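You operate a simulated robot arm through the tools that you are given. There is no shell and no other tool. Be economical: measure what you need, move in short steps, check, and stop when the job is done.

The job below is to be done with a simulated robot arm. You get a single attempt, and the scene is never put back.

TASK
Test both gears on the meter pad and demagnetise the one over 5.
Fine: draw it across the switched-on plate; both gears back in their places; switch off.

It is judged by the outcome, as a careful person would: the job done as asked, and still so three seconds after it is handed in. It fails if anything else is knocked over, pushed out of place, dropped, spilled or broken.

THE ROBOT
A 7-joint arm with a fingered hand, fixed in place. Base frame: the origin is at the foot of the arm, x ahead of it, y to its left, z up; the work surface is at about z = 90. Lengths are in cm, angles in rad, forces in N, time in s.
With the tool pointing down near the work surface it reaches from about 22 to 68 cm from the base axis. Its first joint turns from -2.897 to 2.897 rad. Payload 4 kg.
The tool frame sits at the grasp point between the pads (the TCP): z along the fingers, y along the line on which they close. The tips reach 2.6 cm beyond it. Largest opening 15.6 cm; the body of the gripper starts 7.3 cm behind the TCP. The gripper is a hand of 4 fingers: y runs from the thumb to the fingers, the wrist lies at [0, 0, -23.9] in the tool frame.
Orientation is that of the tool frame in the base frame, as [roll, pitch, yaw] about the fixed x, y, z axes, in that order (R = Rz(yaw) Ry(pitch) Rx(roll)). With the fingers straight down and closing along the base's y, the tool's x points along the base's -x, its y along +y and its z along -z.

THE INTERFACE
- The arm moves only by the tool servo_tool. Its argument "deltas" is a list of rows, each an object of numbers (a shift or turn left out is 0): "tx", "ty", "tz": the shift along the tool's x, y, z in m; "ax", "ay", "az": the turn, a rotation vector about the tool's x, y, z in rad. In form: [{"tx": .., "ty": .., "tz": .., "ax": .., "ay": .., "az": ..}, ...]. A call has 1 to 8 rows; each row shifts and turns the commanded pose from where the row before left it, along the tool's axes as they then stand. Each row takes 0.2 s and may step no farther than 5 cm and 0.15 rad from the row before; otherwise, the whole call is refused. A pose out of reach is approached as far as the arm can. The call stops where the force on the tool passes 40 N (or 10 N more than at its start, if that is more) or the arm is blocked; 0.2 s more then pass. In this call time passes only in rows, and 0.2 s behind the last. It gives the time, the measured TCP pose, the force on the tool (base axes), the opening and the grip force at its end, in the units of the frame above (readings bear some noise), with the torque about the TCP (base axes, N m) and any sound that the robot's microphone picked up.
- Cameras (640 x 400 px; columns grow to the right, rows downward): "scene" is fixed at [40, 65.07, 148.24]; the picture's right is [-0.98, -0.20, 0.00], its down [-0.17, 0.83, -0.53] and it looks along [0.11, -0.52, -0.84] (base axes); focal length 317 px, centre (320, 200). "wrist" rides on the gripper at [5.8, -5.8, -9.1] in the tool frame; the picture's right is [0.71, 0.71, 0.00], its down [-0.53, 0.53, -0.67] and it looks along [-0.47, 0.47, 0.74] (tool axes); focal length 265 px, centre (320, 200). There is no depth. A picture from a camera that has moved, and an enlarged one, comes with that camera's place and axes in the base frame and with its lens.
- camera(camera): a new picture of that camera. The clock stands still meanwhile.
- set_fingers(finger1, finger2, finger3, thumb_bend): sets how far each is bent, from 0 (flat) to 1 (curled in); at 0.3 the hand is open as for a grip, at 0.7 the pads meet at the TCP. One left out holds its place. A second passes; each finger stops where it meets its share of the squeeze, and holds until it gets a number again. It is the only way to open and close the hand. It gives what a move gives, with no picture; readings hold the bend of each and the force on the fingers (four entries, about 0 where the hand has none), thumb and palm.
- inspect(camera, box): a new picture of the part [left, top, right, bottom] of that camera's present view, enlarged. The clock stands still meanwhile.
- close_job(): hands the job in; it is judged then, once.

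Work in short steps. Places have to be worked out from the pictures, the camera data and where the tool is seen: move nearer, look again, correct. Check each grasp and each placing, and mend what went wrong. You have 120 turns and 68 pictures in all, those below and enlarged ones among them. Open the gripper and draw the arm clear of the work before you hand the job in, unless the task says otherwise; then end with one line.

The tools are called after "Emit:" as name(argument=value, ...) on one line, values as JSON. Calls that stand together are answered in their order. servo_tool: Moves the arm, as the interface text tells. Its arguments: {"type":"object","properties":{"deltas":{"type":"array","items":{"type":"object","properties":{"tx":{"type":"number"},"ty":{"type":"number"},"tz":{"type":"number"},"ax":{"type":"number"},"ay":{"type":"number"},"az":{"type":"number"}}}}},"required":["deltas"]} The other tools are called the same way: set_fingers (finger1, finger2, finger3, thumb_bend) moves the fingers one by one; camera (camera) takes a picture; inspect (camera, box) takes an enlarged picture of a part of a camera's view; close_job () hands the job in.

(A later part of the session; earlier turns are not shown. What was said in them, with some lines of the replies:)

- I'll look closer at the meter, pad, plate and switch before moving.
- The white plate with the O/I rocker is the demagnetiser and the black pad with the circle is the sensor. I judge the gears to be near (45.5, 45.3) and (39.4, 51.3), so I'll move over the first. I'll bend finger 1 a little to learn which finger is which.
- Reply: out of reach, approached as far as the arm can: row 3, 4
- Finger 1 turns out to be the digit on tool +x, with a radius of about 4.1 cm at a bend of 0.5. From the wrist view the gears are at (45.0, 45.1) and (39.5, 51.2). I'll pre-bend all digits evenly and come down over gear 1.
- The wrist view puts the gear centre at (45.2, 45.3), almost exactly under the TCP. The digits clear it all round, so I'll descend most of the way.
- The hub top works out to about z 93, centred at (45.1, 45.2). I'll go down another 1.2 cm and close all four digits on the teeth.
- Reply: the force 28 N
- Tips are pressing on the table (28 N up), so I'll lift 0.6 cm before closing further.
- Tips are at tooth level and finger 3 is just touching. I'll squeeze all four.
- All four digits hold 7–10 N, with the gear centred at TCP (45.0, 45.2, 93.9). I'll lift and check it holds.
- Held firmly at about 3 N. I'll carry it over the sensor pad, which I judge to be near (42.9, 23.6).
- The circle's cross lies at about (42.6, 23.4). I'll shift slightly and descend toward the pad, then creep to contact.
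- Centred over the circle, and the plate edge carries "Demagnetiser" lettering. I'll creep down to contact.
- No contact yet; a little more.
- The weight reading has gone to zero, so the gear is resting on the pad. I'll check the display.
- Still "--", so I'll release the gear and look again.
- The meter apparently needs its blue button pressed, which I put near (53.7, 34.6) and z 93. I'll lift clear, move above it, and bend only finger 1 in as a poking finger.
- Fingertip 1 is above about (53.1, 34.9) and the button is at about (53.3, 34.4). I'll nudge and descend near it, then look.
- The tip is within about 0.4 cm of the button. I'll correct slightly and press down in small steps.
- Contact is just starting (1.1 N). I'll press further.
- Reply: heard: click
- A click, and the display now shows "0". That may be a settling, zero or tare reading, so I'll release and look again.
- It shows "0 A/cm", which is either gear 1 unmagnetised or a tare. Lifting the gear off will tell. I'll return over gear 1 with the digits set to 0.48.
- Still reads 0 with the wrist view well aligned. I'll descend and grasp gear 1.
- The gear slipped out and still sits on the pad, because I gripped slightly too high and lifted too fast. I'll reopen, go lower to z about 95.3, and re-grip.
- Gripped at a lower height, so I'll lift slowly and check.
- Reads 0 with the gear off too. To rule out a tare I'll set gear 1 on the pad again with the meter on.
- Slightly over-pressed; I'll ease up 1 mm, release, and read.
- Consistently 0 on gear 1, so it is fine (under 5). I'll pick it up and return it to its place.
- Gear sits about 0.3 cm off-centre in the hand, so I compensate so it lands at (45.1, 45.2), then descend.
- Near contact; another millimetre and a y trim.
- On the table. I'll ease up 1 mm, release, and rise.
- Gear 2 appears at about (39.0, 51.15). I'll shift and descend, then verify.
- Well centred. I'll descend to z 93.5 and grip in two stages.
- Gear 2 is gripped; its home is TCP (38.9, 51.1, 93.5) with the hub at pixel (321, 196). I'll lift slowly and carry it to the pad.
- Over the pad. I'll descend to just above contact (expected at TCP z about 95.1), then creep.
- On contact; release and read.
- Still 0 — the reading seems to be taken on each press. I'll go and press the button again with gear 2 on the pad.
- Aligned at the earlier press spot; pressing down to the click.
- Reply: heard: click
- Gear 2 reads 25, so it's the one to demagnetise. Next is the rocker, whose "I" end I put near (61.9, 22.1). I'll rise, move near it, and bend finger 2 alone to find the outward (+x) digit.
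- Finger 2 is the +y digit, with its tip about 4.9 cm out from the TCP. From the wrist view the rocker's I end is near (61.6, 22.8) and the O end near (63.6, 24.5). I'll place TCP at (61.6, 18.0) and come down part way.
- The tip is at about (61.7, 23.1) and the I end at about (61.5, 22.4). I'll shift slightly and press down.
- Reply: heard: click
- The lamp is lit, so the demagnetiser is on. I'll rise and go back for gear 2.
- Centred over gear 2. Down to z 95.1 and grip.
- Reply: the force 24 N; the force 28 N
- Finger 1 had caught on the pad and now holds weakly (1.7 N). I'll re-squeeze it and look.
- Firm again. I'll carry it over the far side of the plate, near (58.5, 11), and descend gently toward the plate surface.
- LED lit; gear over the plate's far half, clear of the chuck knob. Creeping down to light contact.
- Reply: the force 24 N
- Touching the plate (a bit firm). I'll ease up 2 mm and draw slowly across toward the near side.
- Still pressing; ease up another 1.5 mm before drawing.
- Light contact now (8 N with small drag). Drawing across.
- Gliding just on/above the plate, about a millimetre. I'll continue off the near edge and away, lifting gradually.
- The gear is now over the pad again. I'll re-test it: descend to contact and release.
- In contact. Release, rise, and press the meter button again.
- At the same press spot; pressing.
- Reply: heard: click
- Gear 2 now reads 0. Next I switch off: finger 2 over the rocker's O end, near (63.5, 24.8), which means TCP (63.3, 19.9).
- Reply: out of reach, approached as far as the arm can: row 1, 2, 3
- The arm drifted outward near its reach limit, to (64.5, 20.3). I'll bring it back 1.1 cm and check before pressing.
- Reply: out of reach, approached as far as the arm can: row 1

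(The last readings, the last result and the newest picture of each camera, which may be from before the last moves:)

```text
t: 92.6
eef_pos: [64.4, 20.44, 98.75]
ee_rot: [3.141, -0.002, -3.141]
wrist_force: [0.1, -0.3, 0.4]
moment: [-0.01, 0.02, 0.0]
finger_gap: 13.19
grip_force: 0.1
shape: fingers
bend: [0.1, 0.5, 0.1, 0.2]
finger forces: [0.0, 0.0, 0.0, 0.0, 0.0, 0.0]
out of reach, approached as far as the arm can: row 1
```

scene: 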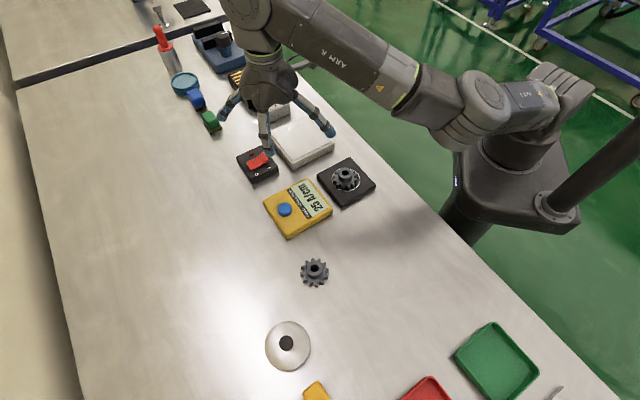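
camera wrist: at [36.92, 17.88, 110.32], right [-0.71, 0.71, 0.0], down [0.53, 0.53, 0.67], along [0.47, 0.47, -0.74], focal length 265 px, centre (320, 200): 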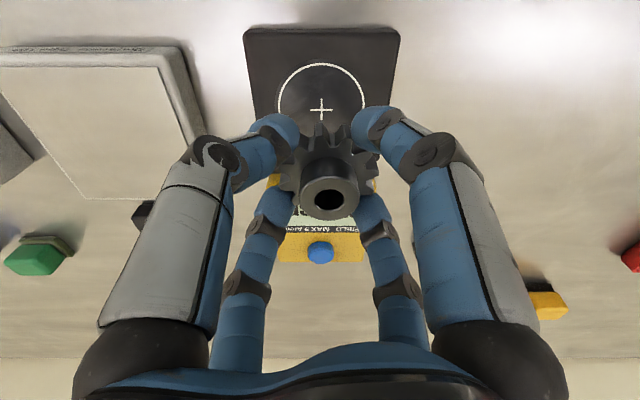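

Emit:
servo_tool(deltas=[{"tx": 0.01, "ty": -0.003}, {"tz": 0.0001}])

```text
t: 93.2
eef_pos: [64.58, 20.47, 99.05]
ee_rot: [3.141, 0.001, -3.141]
wrist_force: [-0.2, 0.6, 1.0]
moment: [-0.01, 0.01, 0.01]
finger_gap: 13.16
grip_force: 0.0
shape: fingers
bend: [0.1, 0.5, 0.1, 0.2]
finger forces: [0.0, 0.0, 0.0, 0.0, 0.0, 0.1]
out of reach, approached as far as the arm can: row 1
```

The arm is sticking at its reach boundary, so I'll pull back with a larger inward step.

Emit:
servo_tool(deltas=[{"tx": 0.03, "ty": -0.01}, {"tz": 0.0001}])

```text
t: 93.8
eef_pos: [64.21, 20.38, 99.64]
ee_rot: [-3.141, 0.001, -3.14]
wrist_force: [0.6, -0.8, -0.1]
moment: [0.01, -0.02, -0.04]
finger_gap: 13.17
grip_force: 0.0
shape: fingers
bend: [0.1, 0.5, 0.1, 0.2]
finger forces: [0.0, 0.1, 0.1, 0.0, 0.1, 0.0]
out of reach, approached as far as the arm can: row 1
```

Emit:
servo_tool(deltas=[{"tx": 0.03, "ty": -0.01}, {"tx": 0.03, "ty": -0.01}, {"tx": 0.03, "ty": -0.01}])

```text
t: 94.6
eef_pos: [63.62, 20.14, 101.62]
ee_rot: [-3.141, 0.0, 3.141]
wrist_force: [0.6, -0.2, 0.6]
moment: [0.02, 0.02, -0.01]
finger_gap: 13.15
grip_force: 0.1
shape: fingers
bend: [0.1, 0.5, 0.1, 0.2]
finger forces: [0.0, 0.0, 0.0, 0.1, 0.0, 0.1]
out of reach, approached as far as the arm can: row 1, 2, 3
```

It's sliding along the straight-elbow boundary; continue pulling inward with larger steps.

Emit:
servo_tool(deltas=[{"tx": 0.047, "ty": -0.015}, {"tx": 0.047, "ty": -0.015}, {"tx": 0.047, "ty": -0.015}, {"tx": 0.047, "ty": -0.015}])

```text
t: 95.6
eef_pos: [61.65, 19.68, 106.14]
ee_rot: [-3.14, 0.0, 3.141]
wrist_force: [-0.5, 0.0, -0.4]
moment: [-0.01, -0.03, -0.02]
finger_gap: 13.16
grip_force: 0.1
shape: fingers
bend: [0.1, 0.5, 0.1, 0.2]
finger forces: [0.0, 0.0, 0.0, 0.0, 0.1, 0.0]
out of reach, approached as far as the arm can: row 1, 2, 3, 4
```

Pure translation is singular with the elbow straight. A small tilt that swings the wrist inward should free it, so I'll try ay −0.1.

Emit:
servo_tool(deltas=[{"ay": -0.1}, {"tx": 0.03, "ty": -0.01}, {"tx": 0.03, "ty": -0.01}])

```text
t: 96.4
eef_pos: [62.99, 20.03, 108.3]
ee_rot: [-3.141, 0.099, 3.14]
wrist_force: [0.0, 0.3, -0.3]
moment: [0.03, 0.0, 0.0]
finger_gap: 13.15
grip_force: 0.2
shape: fingers
bend: [0.1, 0.5, 0.1, 0.2]
finger forces: [0.1, 0.0, 0.1, 0.1, 0.0, 0.0]
out of reach, approached as far as the arm can: row 1, 2, 3
```

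Still stuck. Early on, moving straight down freed the arm, so with room below I'll undo the tilt and step down from here.

Emit:
servo_tool(deltas=[{"ay": 0.1}, {"tz": 0.02}, {"tz": 0.02}])

```text
t: 97.2
eef_pos: [62.5, 19.73, 104.26]
ee_rot: [3.141, -0.003, -3.141]
wrist_force: [-0.3, 0.0, -0.6]
moment: [0.04, 0.01, 0.0]
finger_gap: 13.17
grip_force: 0.2
shape: fingers
bend: [0.1, 0.5, 0.1, 0.2]
finger forces: [0.0, 0.1, 0.1, 0.0, 0.1, 0.0]
out of reach, approached as far as the arm can: row 1, 3
```

I'll push along the inward normal of the reach sphere: inward plus slightly down.

Emit:
servo_tool(deltas=[{"tx": 0.036, "ty": -0.011, "tz": 0.014}])

```text
t: 97.6
eef_pos: [62.65, 19.65, 104.34]
ee_rot: [3.141, 0.0, -3.141]
wrist_force: [0.0, 0.7, 0.8]
moment: [0.03, 0.0, -0.03]
finger_gap: 13.2
grip_force: 0.1
shape: fingers
bend: [0.1, 0.5, 0.1, 0.2]
finger forces: [0.1, 0.0, 0.0, 0.0, 0.0, 0.0]
out of reach, approached as far as the arm can: row 1
```

Earlier the arm came off this limit from higher up by going straight down 4 cm. I'll go up along the limit, then step down.

Emit:
servo_tool(deltas=[{"tz": -0.05}, {"tz": -0.05}, {"tx": 0.03, "tz": -0.03}])

Emit:
servo_tool(deltas=[{"tz": 0.04}, {"tz": 0.04}])

```text
t: 98.4
eef_pos: [57.8, 18.57, 112.29]
ee_rot: [-3.141, -0.002, -3.14]
wrist_force: [0.3, -0.8, -0.2]
moment: [0.02, -0.02, 0.0]
finger_gap: 13.17
grip_force: 0.1
shape: fingers
bend: [0.1, 0.5, 0.1, 0.2]
finger forces: [0.0, 0.1, 0.0, 0.0, 0.0, 0.0]
out of reach, approached as far as the arm can: row 1, 2
```

```text
t: 99.0
eef_pos: [57.83, 18.56, 104.46]
ee_rot: [-3.141, 0.003, -3.14]
wrist_force: [-0.6, -0.4, 0.2]
moment: [0.01, -0.02, 0.0]
finger_gap: 13.2
grip_force: 0.2
shape: fingers
bend: [0.1, 0.5, 0.1, 0.2]
finger forces: [0.0, 0.1, 0.1, 0.0, 0.0, 0.0]
```

Free again. I'll lower first for more reach, then move outward to the O end at low height.

Emit:
servo_tool(deltas=[{"tz": 0.03}, {"tz": 0.03}, {"tx": -0.028, "ty": 0.008}, {"tx": -0.026, "ty": 0.007}])

Emit:
inspect(camera="scene", box=[210, 100, 340, 200])

```text
t: 100.0
eef_pos: [63.09, 20.3, 98.13]
ee_rot: [-3.141, 0.0, -3.138]
wrist_force: [-0.7, 0.5, -0.2]
moment: [-0.03, -0.03, 0.03]
finger_gap: 13.18
grip_force: 0.0
shape: fingers
bend: [0.1, 0.5, 0.1, 0.2]
finger forces: [0.1, 0.1, 0.0, 0.1, 0.0, 0.1]
```

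```text
4.00 times, centred on (275, 150) of scene
camera zoom: at [40.0, 65.07, 148.24], right [-0.98, -0.2, 0.0], down [-0.17, 0.83, -0.53], along [0.11, -0.52, -0.84], focal length 1266 px, centre (500, 400)
```

zoom: 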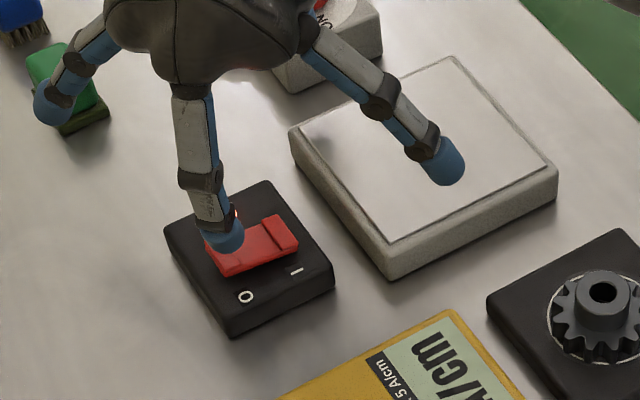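

The tip lines up with the O end. I'll press straight down.

Emit:
servo_tool(deltas=[{"ty": 0.001, "tz": 0.007}, {"tz": 0.004}, {"tz": 0.003}, {"tz": 0.003}])

Emit:
inspect(camera="scene", box=[210, 100, 340, 200])

```text
t: 101.0
eef_pos: [63.36, 20.12, 96.56]
ee_rot: [3.142, 0.0, -3.141]
wrist_force: [-0.2, 0.4, 1.0]
moment: [0.07, 0.02, -0.05]
finger_gap: 13.19
grip_force: 1.1
shape: fingers
bend: [0.1, 0.5, 0.1, 0.2]
finger forces: [0.0, 1.6, 0.0, 0.0, 0.1, 0.0]
heard: click
```

```text
4.00 times, centred on (275, 150) of scene
camera zoom: at [40.0, 65.07, 148.24], right [-0.98, -0.2, 0.0], down [-0.17, 0.83, -0.53], along [0.11, -0.52, -0.84], focal length 1266 px, centre (500, 400)
```

zoom: 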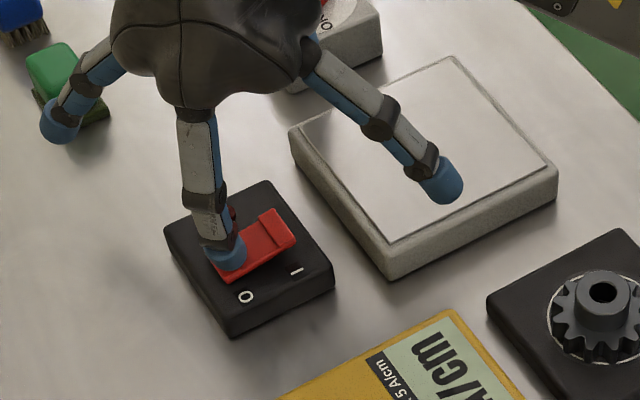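

Clicked off: the I end is up and the lamp is dark. I'll withdraw inward at low height, then go up and back to gear 2 on the pad.

Emit:
servo_tool(deltas=[{"tz": -0.015}, {"tx": 0.03, "ty": -0.005, "tz": -0.005}, {"tx": 0.03, "tz": -0.02}, {"tx": 0.03, "tz": -0.03}, {"tx": 0.04, "ty": 0.012}, {"tx": 0.04, "ty": 0.014}, {"tx": 0.0365, "ty": 0.013}])

Emit:
set_fingers(finger1=0.46, finger2=0.46, finger3=0.46, thumb_bend=0.46)

Emit:
camera(camera="wrist")

```text
t: 102.6
eef_pos: [42.81, 23.69, 103.65]
ee_rot: [-3.141, 0.0, -3.141]
wrist_force: [0.9, -0.9, -0.5]
moment: [0.0, -0.02, -0.01]
finger_gap: 13.19
grip_force: 0.0
shape: fingers
bend: [0.1, 0.5, 0.1, 0.2]
finger forces: [0.1, 0.0, 0.0, 0.0, 0.1, 0.1]
```

```text
t: 103.6
eef_pos: [42.73, 23.64, 103.6]
ee_rot: [3.141, 0.001, -3.141]
wrist_force: [0.1, 0.0, -0.5]
moment: [0.02, 0.0, -0.01]
finger_gap: 6.31
grip_force: 0.1
shape: fingers
bend: [0.46, 0.46, 0.46, 0.46]
finger forces: [0.1, 0.1, 0.0, 0.0, 0.0, 0.0]
```

```text
8 pictures are left
camera wrist: at [36.86, 18.01, 112.74], right [-0.71, 0.71, 0.0], down [0.53, 0.53, 0.67], along [0.47, 0.47, -0.74], focal length 265 px, centre (320, 200)
```

wrist: 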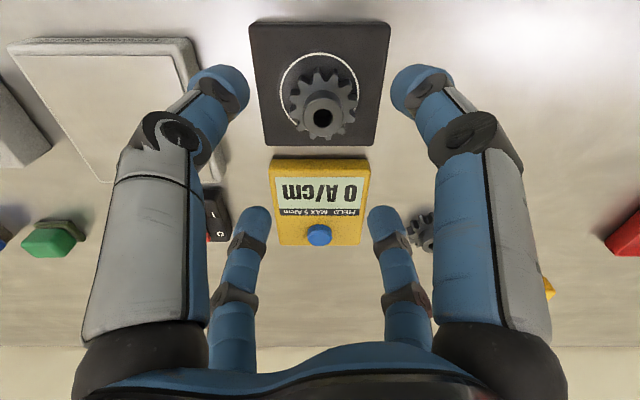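

Gear 2 is at about (42.5, 24.0). I'll align and descend to z 95.2 (a bit higher than last time, so finger 1 doesn't snag), then grip.

Emit:
servo_tool(deltas=[{"tx": 0.002, "ty": 0.0025, "tz": 0.03}, {"tz": 0.03}, {"tz": 0.02}, {"tz": 0.0035}])

Emit:
set_fingers(finger1=0.56, finger2=0.56, finger3=0.56, thumb_bend=0.56)

Emit:
set_fingers(finger1=0.68, finger2=0.68, finger3=0.68, thumb_bend=0.68)

```text
t: 104.6
eef_pos: [42.47, 23.65, 95.22]
ee_rot: [-3.141, -0.001, 3.14]
wrist_force: [0.2, 0.0, -0.2]
moment: [0.01, -0.05, -0.03]
finger_gap: 6.25
grip_force: 0.0
shape: fingers
bend: [0.46, 0.46, 0.46, 0.46]
finger forces: [0.1, 0.0, 0.0, 0.0, 0.1, 0.0]
```

```text
t: 105.6
eef_pos: [42.47, 23.75, 95.3]
ee_rot: [-3.141, 0.002, -3.141]
wrist_force: [0.6, 1.2, -0.4]
moment: [0.01, 0.0, 0.03]
finger_gap: 3.44
grip_force: 1.1
shape: fingers
bend: [0.56, 0.55, 0.55, 0.56]
finger forces: [0.1, 0.5, 0.8, 0.0, 0.0, 0.0]
```

```text
t: 106.6
eef_pos: [42.41, 23.73, 95.22]
ee_rot: [-3.141, -0.001, -3.141]
wrist_force: [0.8, -0.9, -0.1]
moment: [-0.03, 0.02, -0.03]
finger_gap: 2.66
grip_force: 16.2
shape: fingers
bend: [0.59, 0.56, 0.56, 0.61]
finger forces: [6.5, 8.5, 6.7, 0.0, 11.1, 0.1]
```

The bends match the original pick-up, so the gear offset is the same. I'll lift slowly and carry it home, to TCP (38.9, 51.1).

Emit:
servo_tool(deltas=[{"tz": -0.005}, {"tz": -0.01}, {"tz": -0.02}, {"tz": -0.02}, {"tz": -0.01}])

Emit:
servo_tool(deltas=[{"tx": 0.005, "ty": 0.035}, {"tx": 0.005, "ty": 0.035}, {"tx": 0.005, "ty": 0.035}, {"tx": 0.005, "ty": 0.035}, {"tx": 0.005, "ty": 0.035}, {"tx": 0.005, "ty": 0.035}, {"tx": 0.005, "ty": 0.035}, {"ty": 0.0285}])

Emit:
camera(camera="wrist")

```text
t: 107.8
eef_pos: [42.28, 23.74, 101.75]
ee_rot: [-3.141, 0.0, -3.141]
wrist_force: [-1.0, 0.4, -2.6]
moment: [0.05, 0.01, -0.01]
finger_gap: 2.65
grip_force: 16.0
shape: fingers
bend: [0.59, 0.55, 0.56, 0.61]
finger forces: [6.3, 8.5, 6.4, 0.0, 10.6, 0.0]
```

```text
t: 109.6
eef_pos: [38.96, 51.16, 101.57]
ee_rot: [3.141, -0.001, 3.141]
wrist_force: [-0.7, 0.7, -2.4]
moment: [-0.03, -0.01, 0.01]
finger_gap: 2.61
grip_force: 16.2
shape: fingers
bend: [0.59, 0.55, 0.56, 0.61]
finger forces: [6.2, 8.6, 6.3, 0.1, 10.6, 0.1]
```

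```text
7 pictures are left
camera wrist: at [32.93, 45.52, 110.64], right [-0.71, 0.71, 0.0], down [0.53, 0.53, 0.67], along [0.47, 0.47, -0.74], focal length 265 px, centre (320, 200)
```

wrist: 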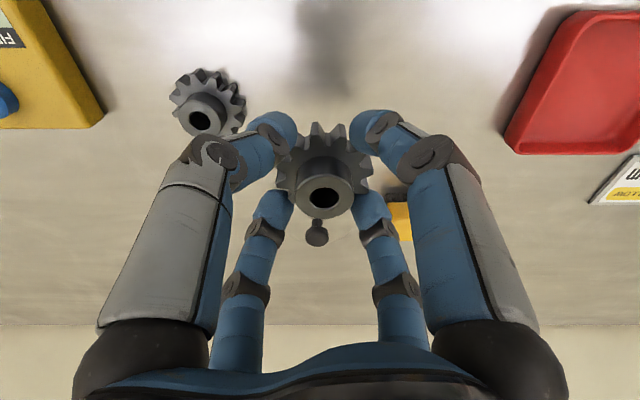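

Hub at pixel (324, 196), essentially as picked up. Descending to place.

Emit:
servo_tool(deltas=[{"tz": 0.03}, {"tz": 0.03}, {"tz": 0.014}, {"tz": 0.003}, {"tz": 0.0015}])

Emit:
servo_tool(deltas=[{"tz": 0.0008}, {"tz": 0.0007}])

```text
t: 110.8
eef_pos: [38.89, 51.19, 93.81]
ee_rot: [3.141, 0.003, -3.14]
wrist_force: [0.5, -0.6, -2.6]
moment: [0.01, 0.03, -0.04]
finger_gap: 2.61
grip_force: 16.1
shape: fingers
bend: [0.59, 0.55, 0.56, 0.61]
finger forces: [6.1, 8.4, 6.4, 0.0, 10.5, 0.0]
```

```text
t: 111.4
eef_pos: [38.93, 51.13, 93.58]
ee_rot: [3.141, 0.0, -3.139]
wrist_force: [-0.6, -0.3, -0.8]
moment: [0.03, 0.01, 0.03]
finger_gap: 2.62
grip_force: 16.1
shape: fingers
bend: [0.59, 0.55, 0.56, 0.61]
finger forces: [6.3, 8.4, 6.2, 0.1, 10.5, 0.0]
```

It's just touching; one more half-millimetre, then release and rise.

Emit:
servo_tool(deltas=[{"tz": 0.0005}])

Emit:
set_fingers(finger1=0.46, finger2=0.46, finger3=0.46, thumb_bend=0.46)

Emit:
servo_tool(deltas=[{"tz": -0.02}, {"tz": -0.03}, {"tz": -0.03}, {"tx": 0.03, "ty": -0.04}, {"tx": 0.03, "ty": -0.04}, {"tx": 0.02, "ty": -0.04, "tz": -0.02}, {"tx": 0.02, "ty": -0.04, "tz": -0.03}])

Emit:
camera(camera="scene")

```text
t: 111.8
eef_pos: [38.92, 51.17, 93.71]
ee_rot: [3.14, 0.0, -3.14]
wrist_force: [-0.5, 0.3, 0.3]
moment: [0.06, 0.01, 0.05]
finger_gap: 2.59
grip_force: 15.6
shape: fingers
bend: [0.59, 0.55, 0.56, 0.61]
finger forces: [6.6, 8.5, 6.1, 0.0, 10.6, 0.0]
```

```text
t: 112.8
eef_pos: [38.9, 51.13, 93.63]
ee_rot: [-3.141, 0.001, -3.141]
wrist_force: [-0.5, -0.3, -0.7]
moment: [0.03, -0.04, 0.0]
finger_gap: 6.16
grip_force: 0.1
shape: fingers
bend: [0.46, 0.46, 0.46, 0.46]
finger forces: [0.0, 0.0, 0.1, 0.1, 0.0, 0.0]
```

```text
refused: row 7 steps farther than a row can; nothing moved
```

```text
6 pictures are left
```

scene: 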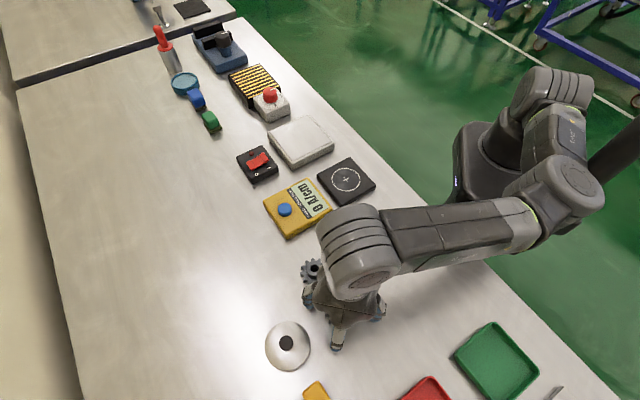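

The last move was refused because one row was too long. I'll redo the withdrawal with shorter rows.

Emit:
servo_tool(deltas=[{"tz": -0.02}, {"tz": -0.03}, {"tz": -0.03}, {"tx": 0.03, "ty": -0.035}, {"tx": 0.03, "ty": -0.035}, {"tx": 0.02, "ty": -0.035, "tz": -0.02}, {"tx": 0.02, "ty": -0.035, "tz": -0.02}])

Emit:
set_fingers(finger1=0.3, finger2=0.3, finger3=0.3, thumb_bend=0.3)

Emit:
inspect(camera="scene", box=[240, 240, 400, 340])

Emit:
camera(camera="scene")

```text
t: 114.5
eef_pos: [34.96, 32.04, 105.32]
ee_rot: [-3.132, 0.002, 2.965]
wrist_force: [0.6, 1.2, -0.1]
moment: [-0.03, 0.0, -0.03]
finger_gap: 6.17
grip_force: 0.1
shape: fingers
bend: [0.46, 0.46, 0.46, 0.46]
finger forces: [0.0, 0.0, 0.2, 0.0, 0.0, 0.0]
stopped in row 7: the arm was blocked; the commanded pose is now the measured one
```

```text
t: 115.5
eef_pos: [34.86, 32.02, 105.25]
ee_rot: [-3.131, 0.005, 2.967]
wrist_force: [0.3, 0.3, 0.0]
moment: [0.0, 0.02, 0.0]
finger_gap: 10.64
grip_force: 0.0
shape: fingers
bend: [0.3, 0.3, 0.3, 0.3]
finger forces: [0.2, 0.0, 0.0, 0.1, 0.0, 0.0]
```

```text
4.00 times, centred on (320, 290) of scene
camera zoom: at [40.0, 65.07, 148.24], right [-0.98, -0.2, 0.0], down [-0.17, 0.83, -0.53], along [0.11, -0.52, -0.84], focal length 1266 px, centre (320, -160)
```

zoom: 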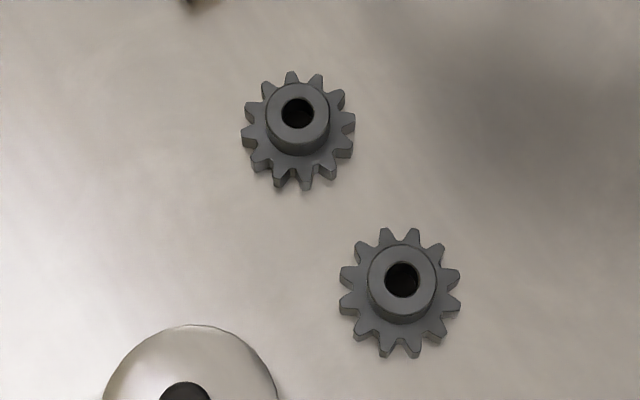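

```text
4 pictures are left
```

scene: 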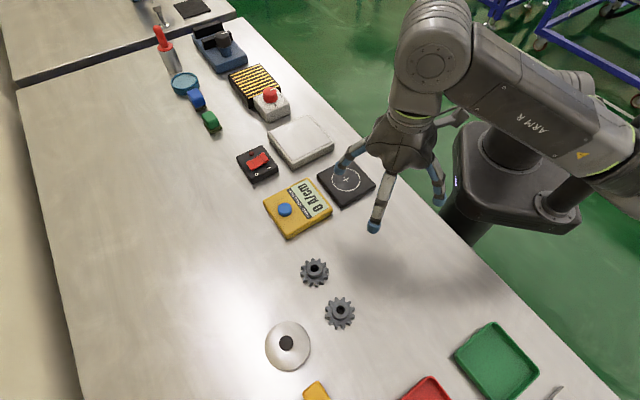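

Both gears are upright in their places (within about 2 and 5 mm), the lamp is off, and the meter holds "0". I'll raise the open hand a little more to be clear.

Emit:
servo_tool(deltas=[{"tz": -0.03}, {"tz": -0.03}])

Emit:
inspect(camera="scene", box=[210, 100, 390, 240])

```text
t: 116.1
eef_pos: [34.6, 32.22, 111.29]
ee_rot: [-3.131, 0.007, 2.971]
wrist_force: [0.5, -0.1, 0.5]
moment: [-0.02, 0.02, 0.0]
finger_gap: 10.63
grip_force: 0.0
shape: fingers
bend: [0.3, 0.3, 0.3, 0.3]
finger forces: [0.1, 0.0, 0.0, 0.1, 0.0, 0.1]
```

```text
2.86 times, centred on (300, 170) of scene
camera zoom: at [40.0, 65.07, 148.24], right [-0.98, -0.2, 0.0], down [-0.17, 0.83, -0.53], along [0.11, -0.52, -0.84], focal length 904 px, centre (377, 286)
```

zoom: 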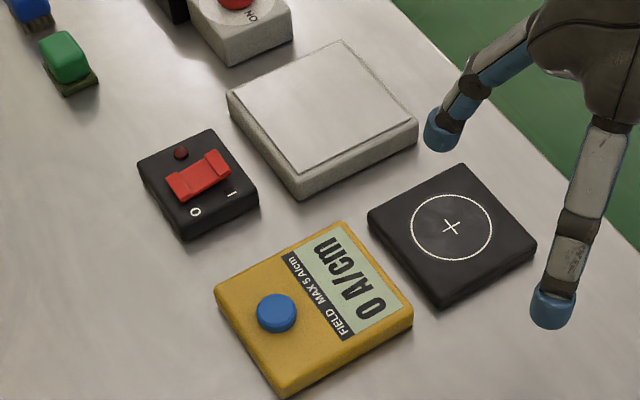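

The switch is off with its lamp dark, everything else is where it was, and the hand is open and clear. Handing in.

Emit:
close_job()

```text
The job is handed in.
```

I tested both gears: gear 1 read 0 A/cm and gear 2 read 25, so I drew gear 2 across the switched-on plate and it then read 0. Both gears are back within about 5 mm of their places, and the plate is switched off.
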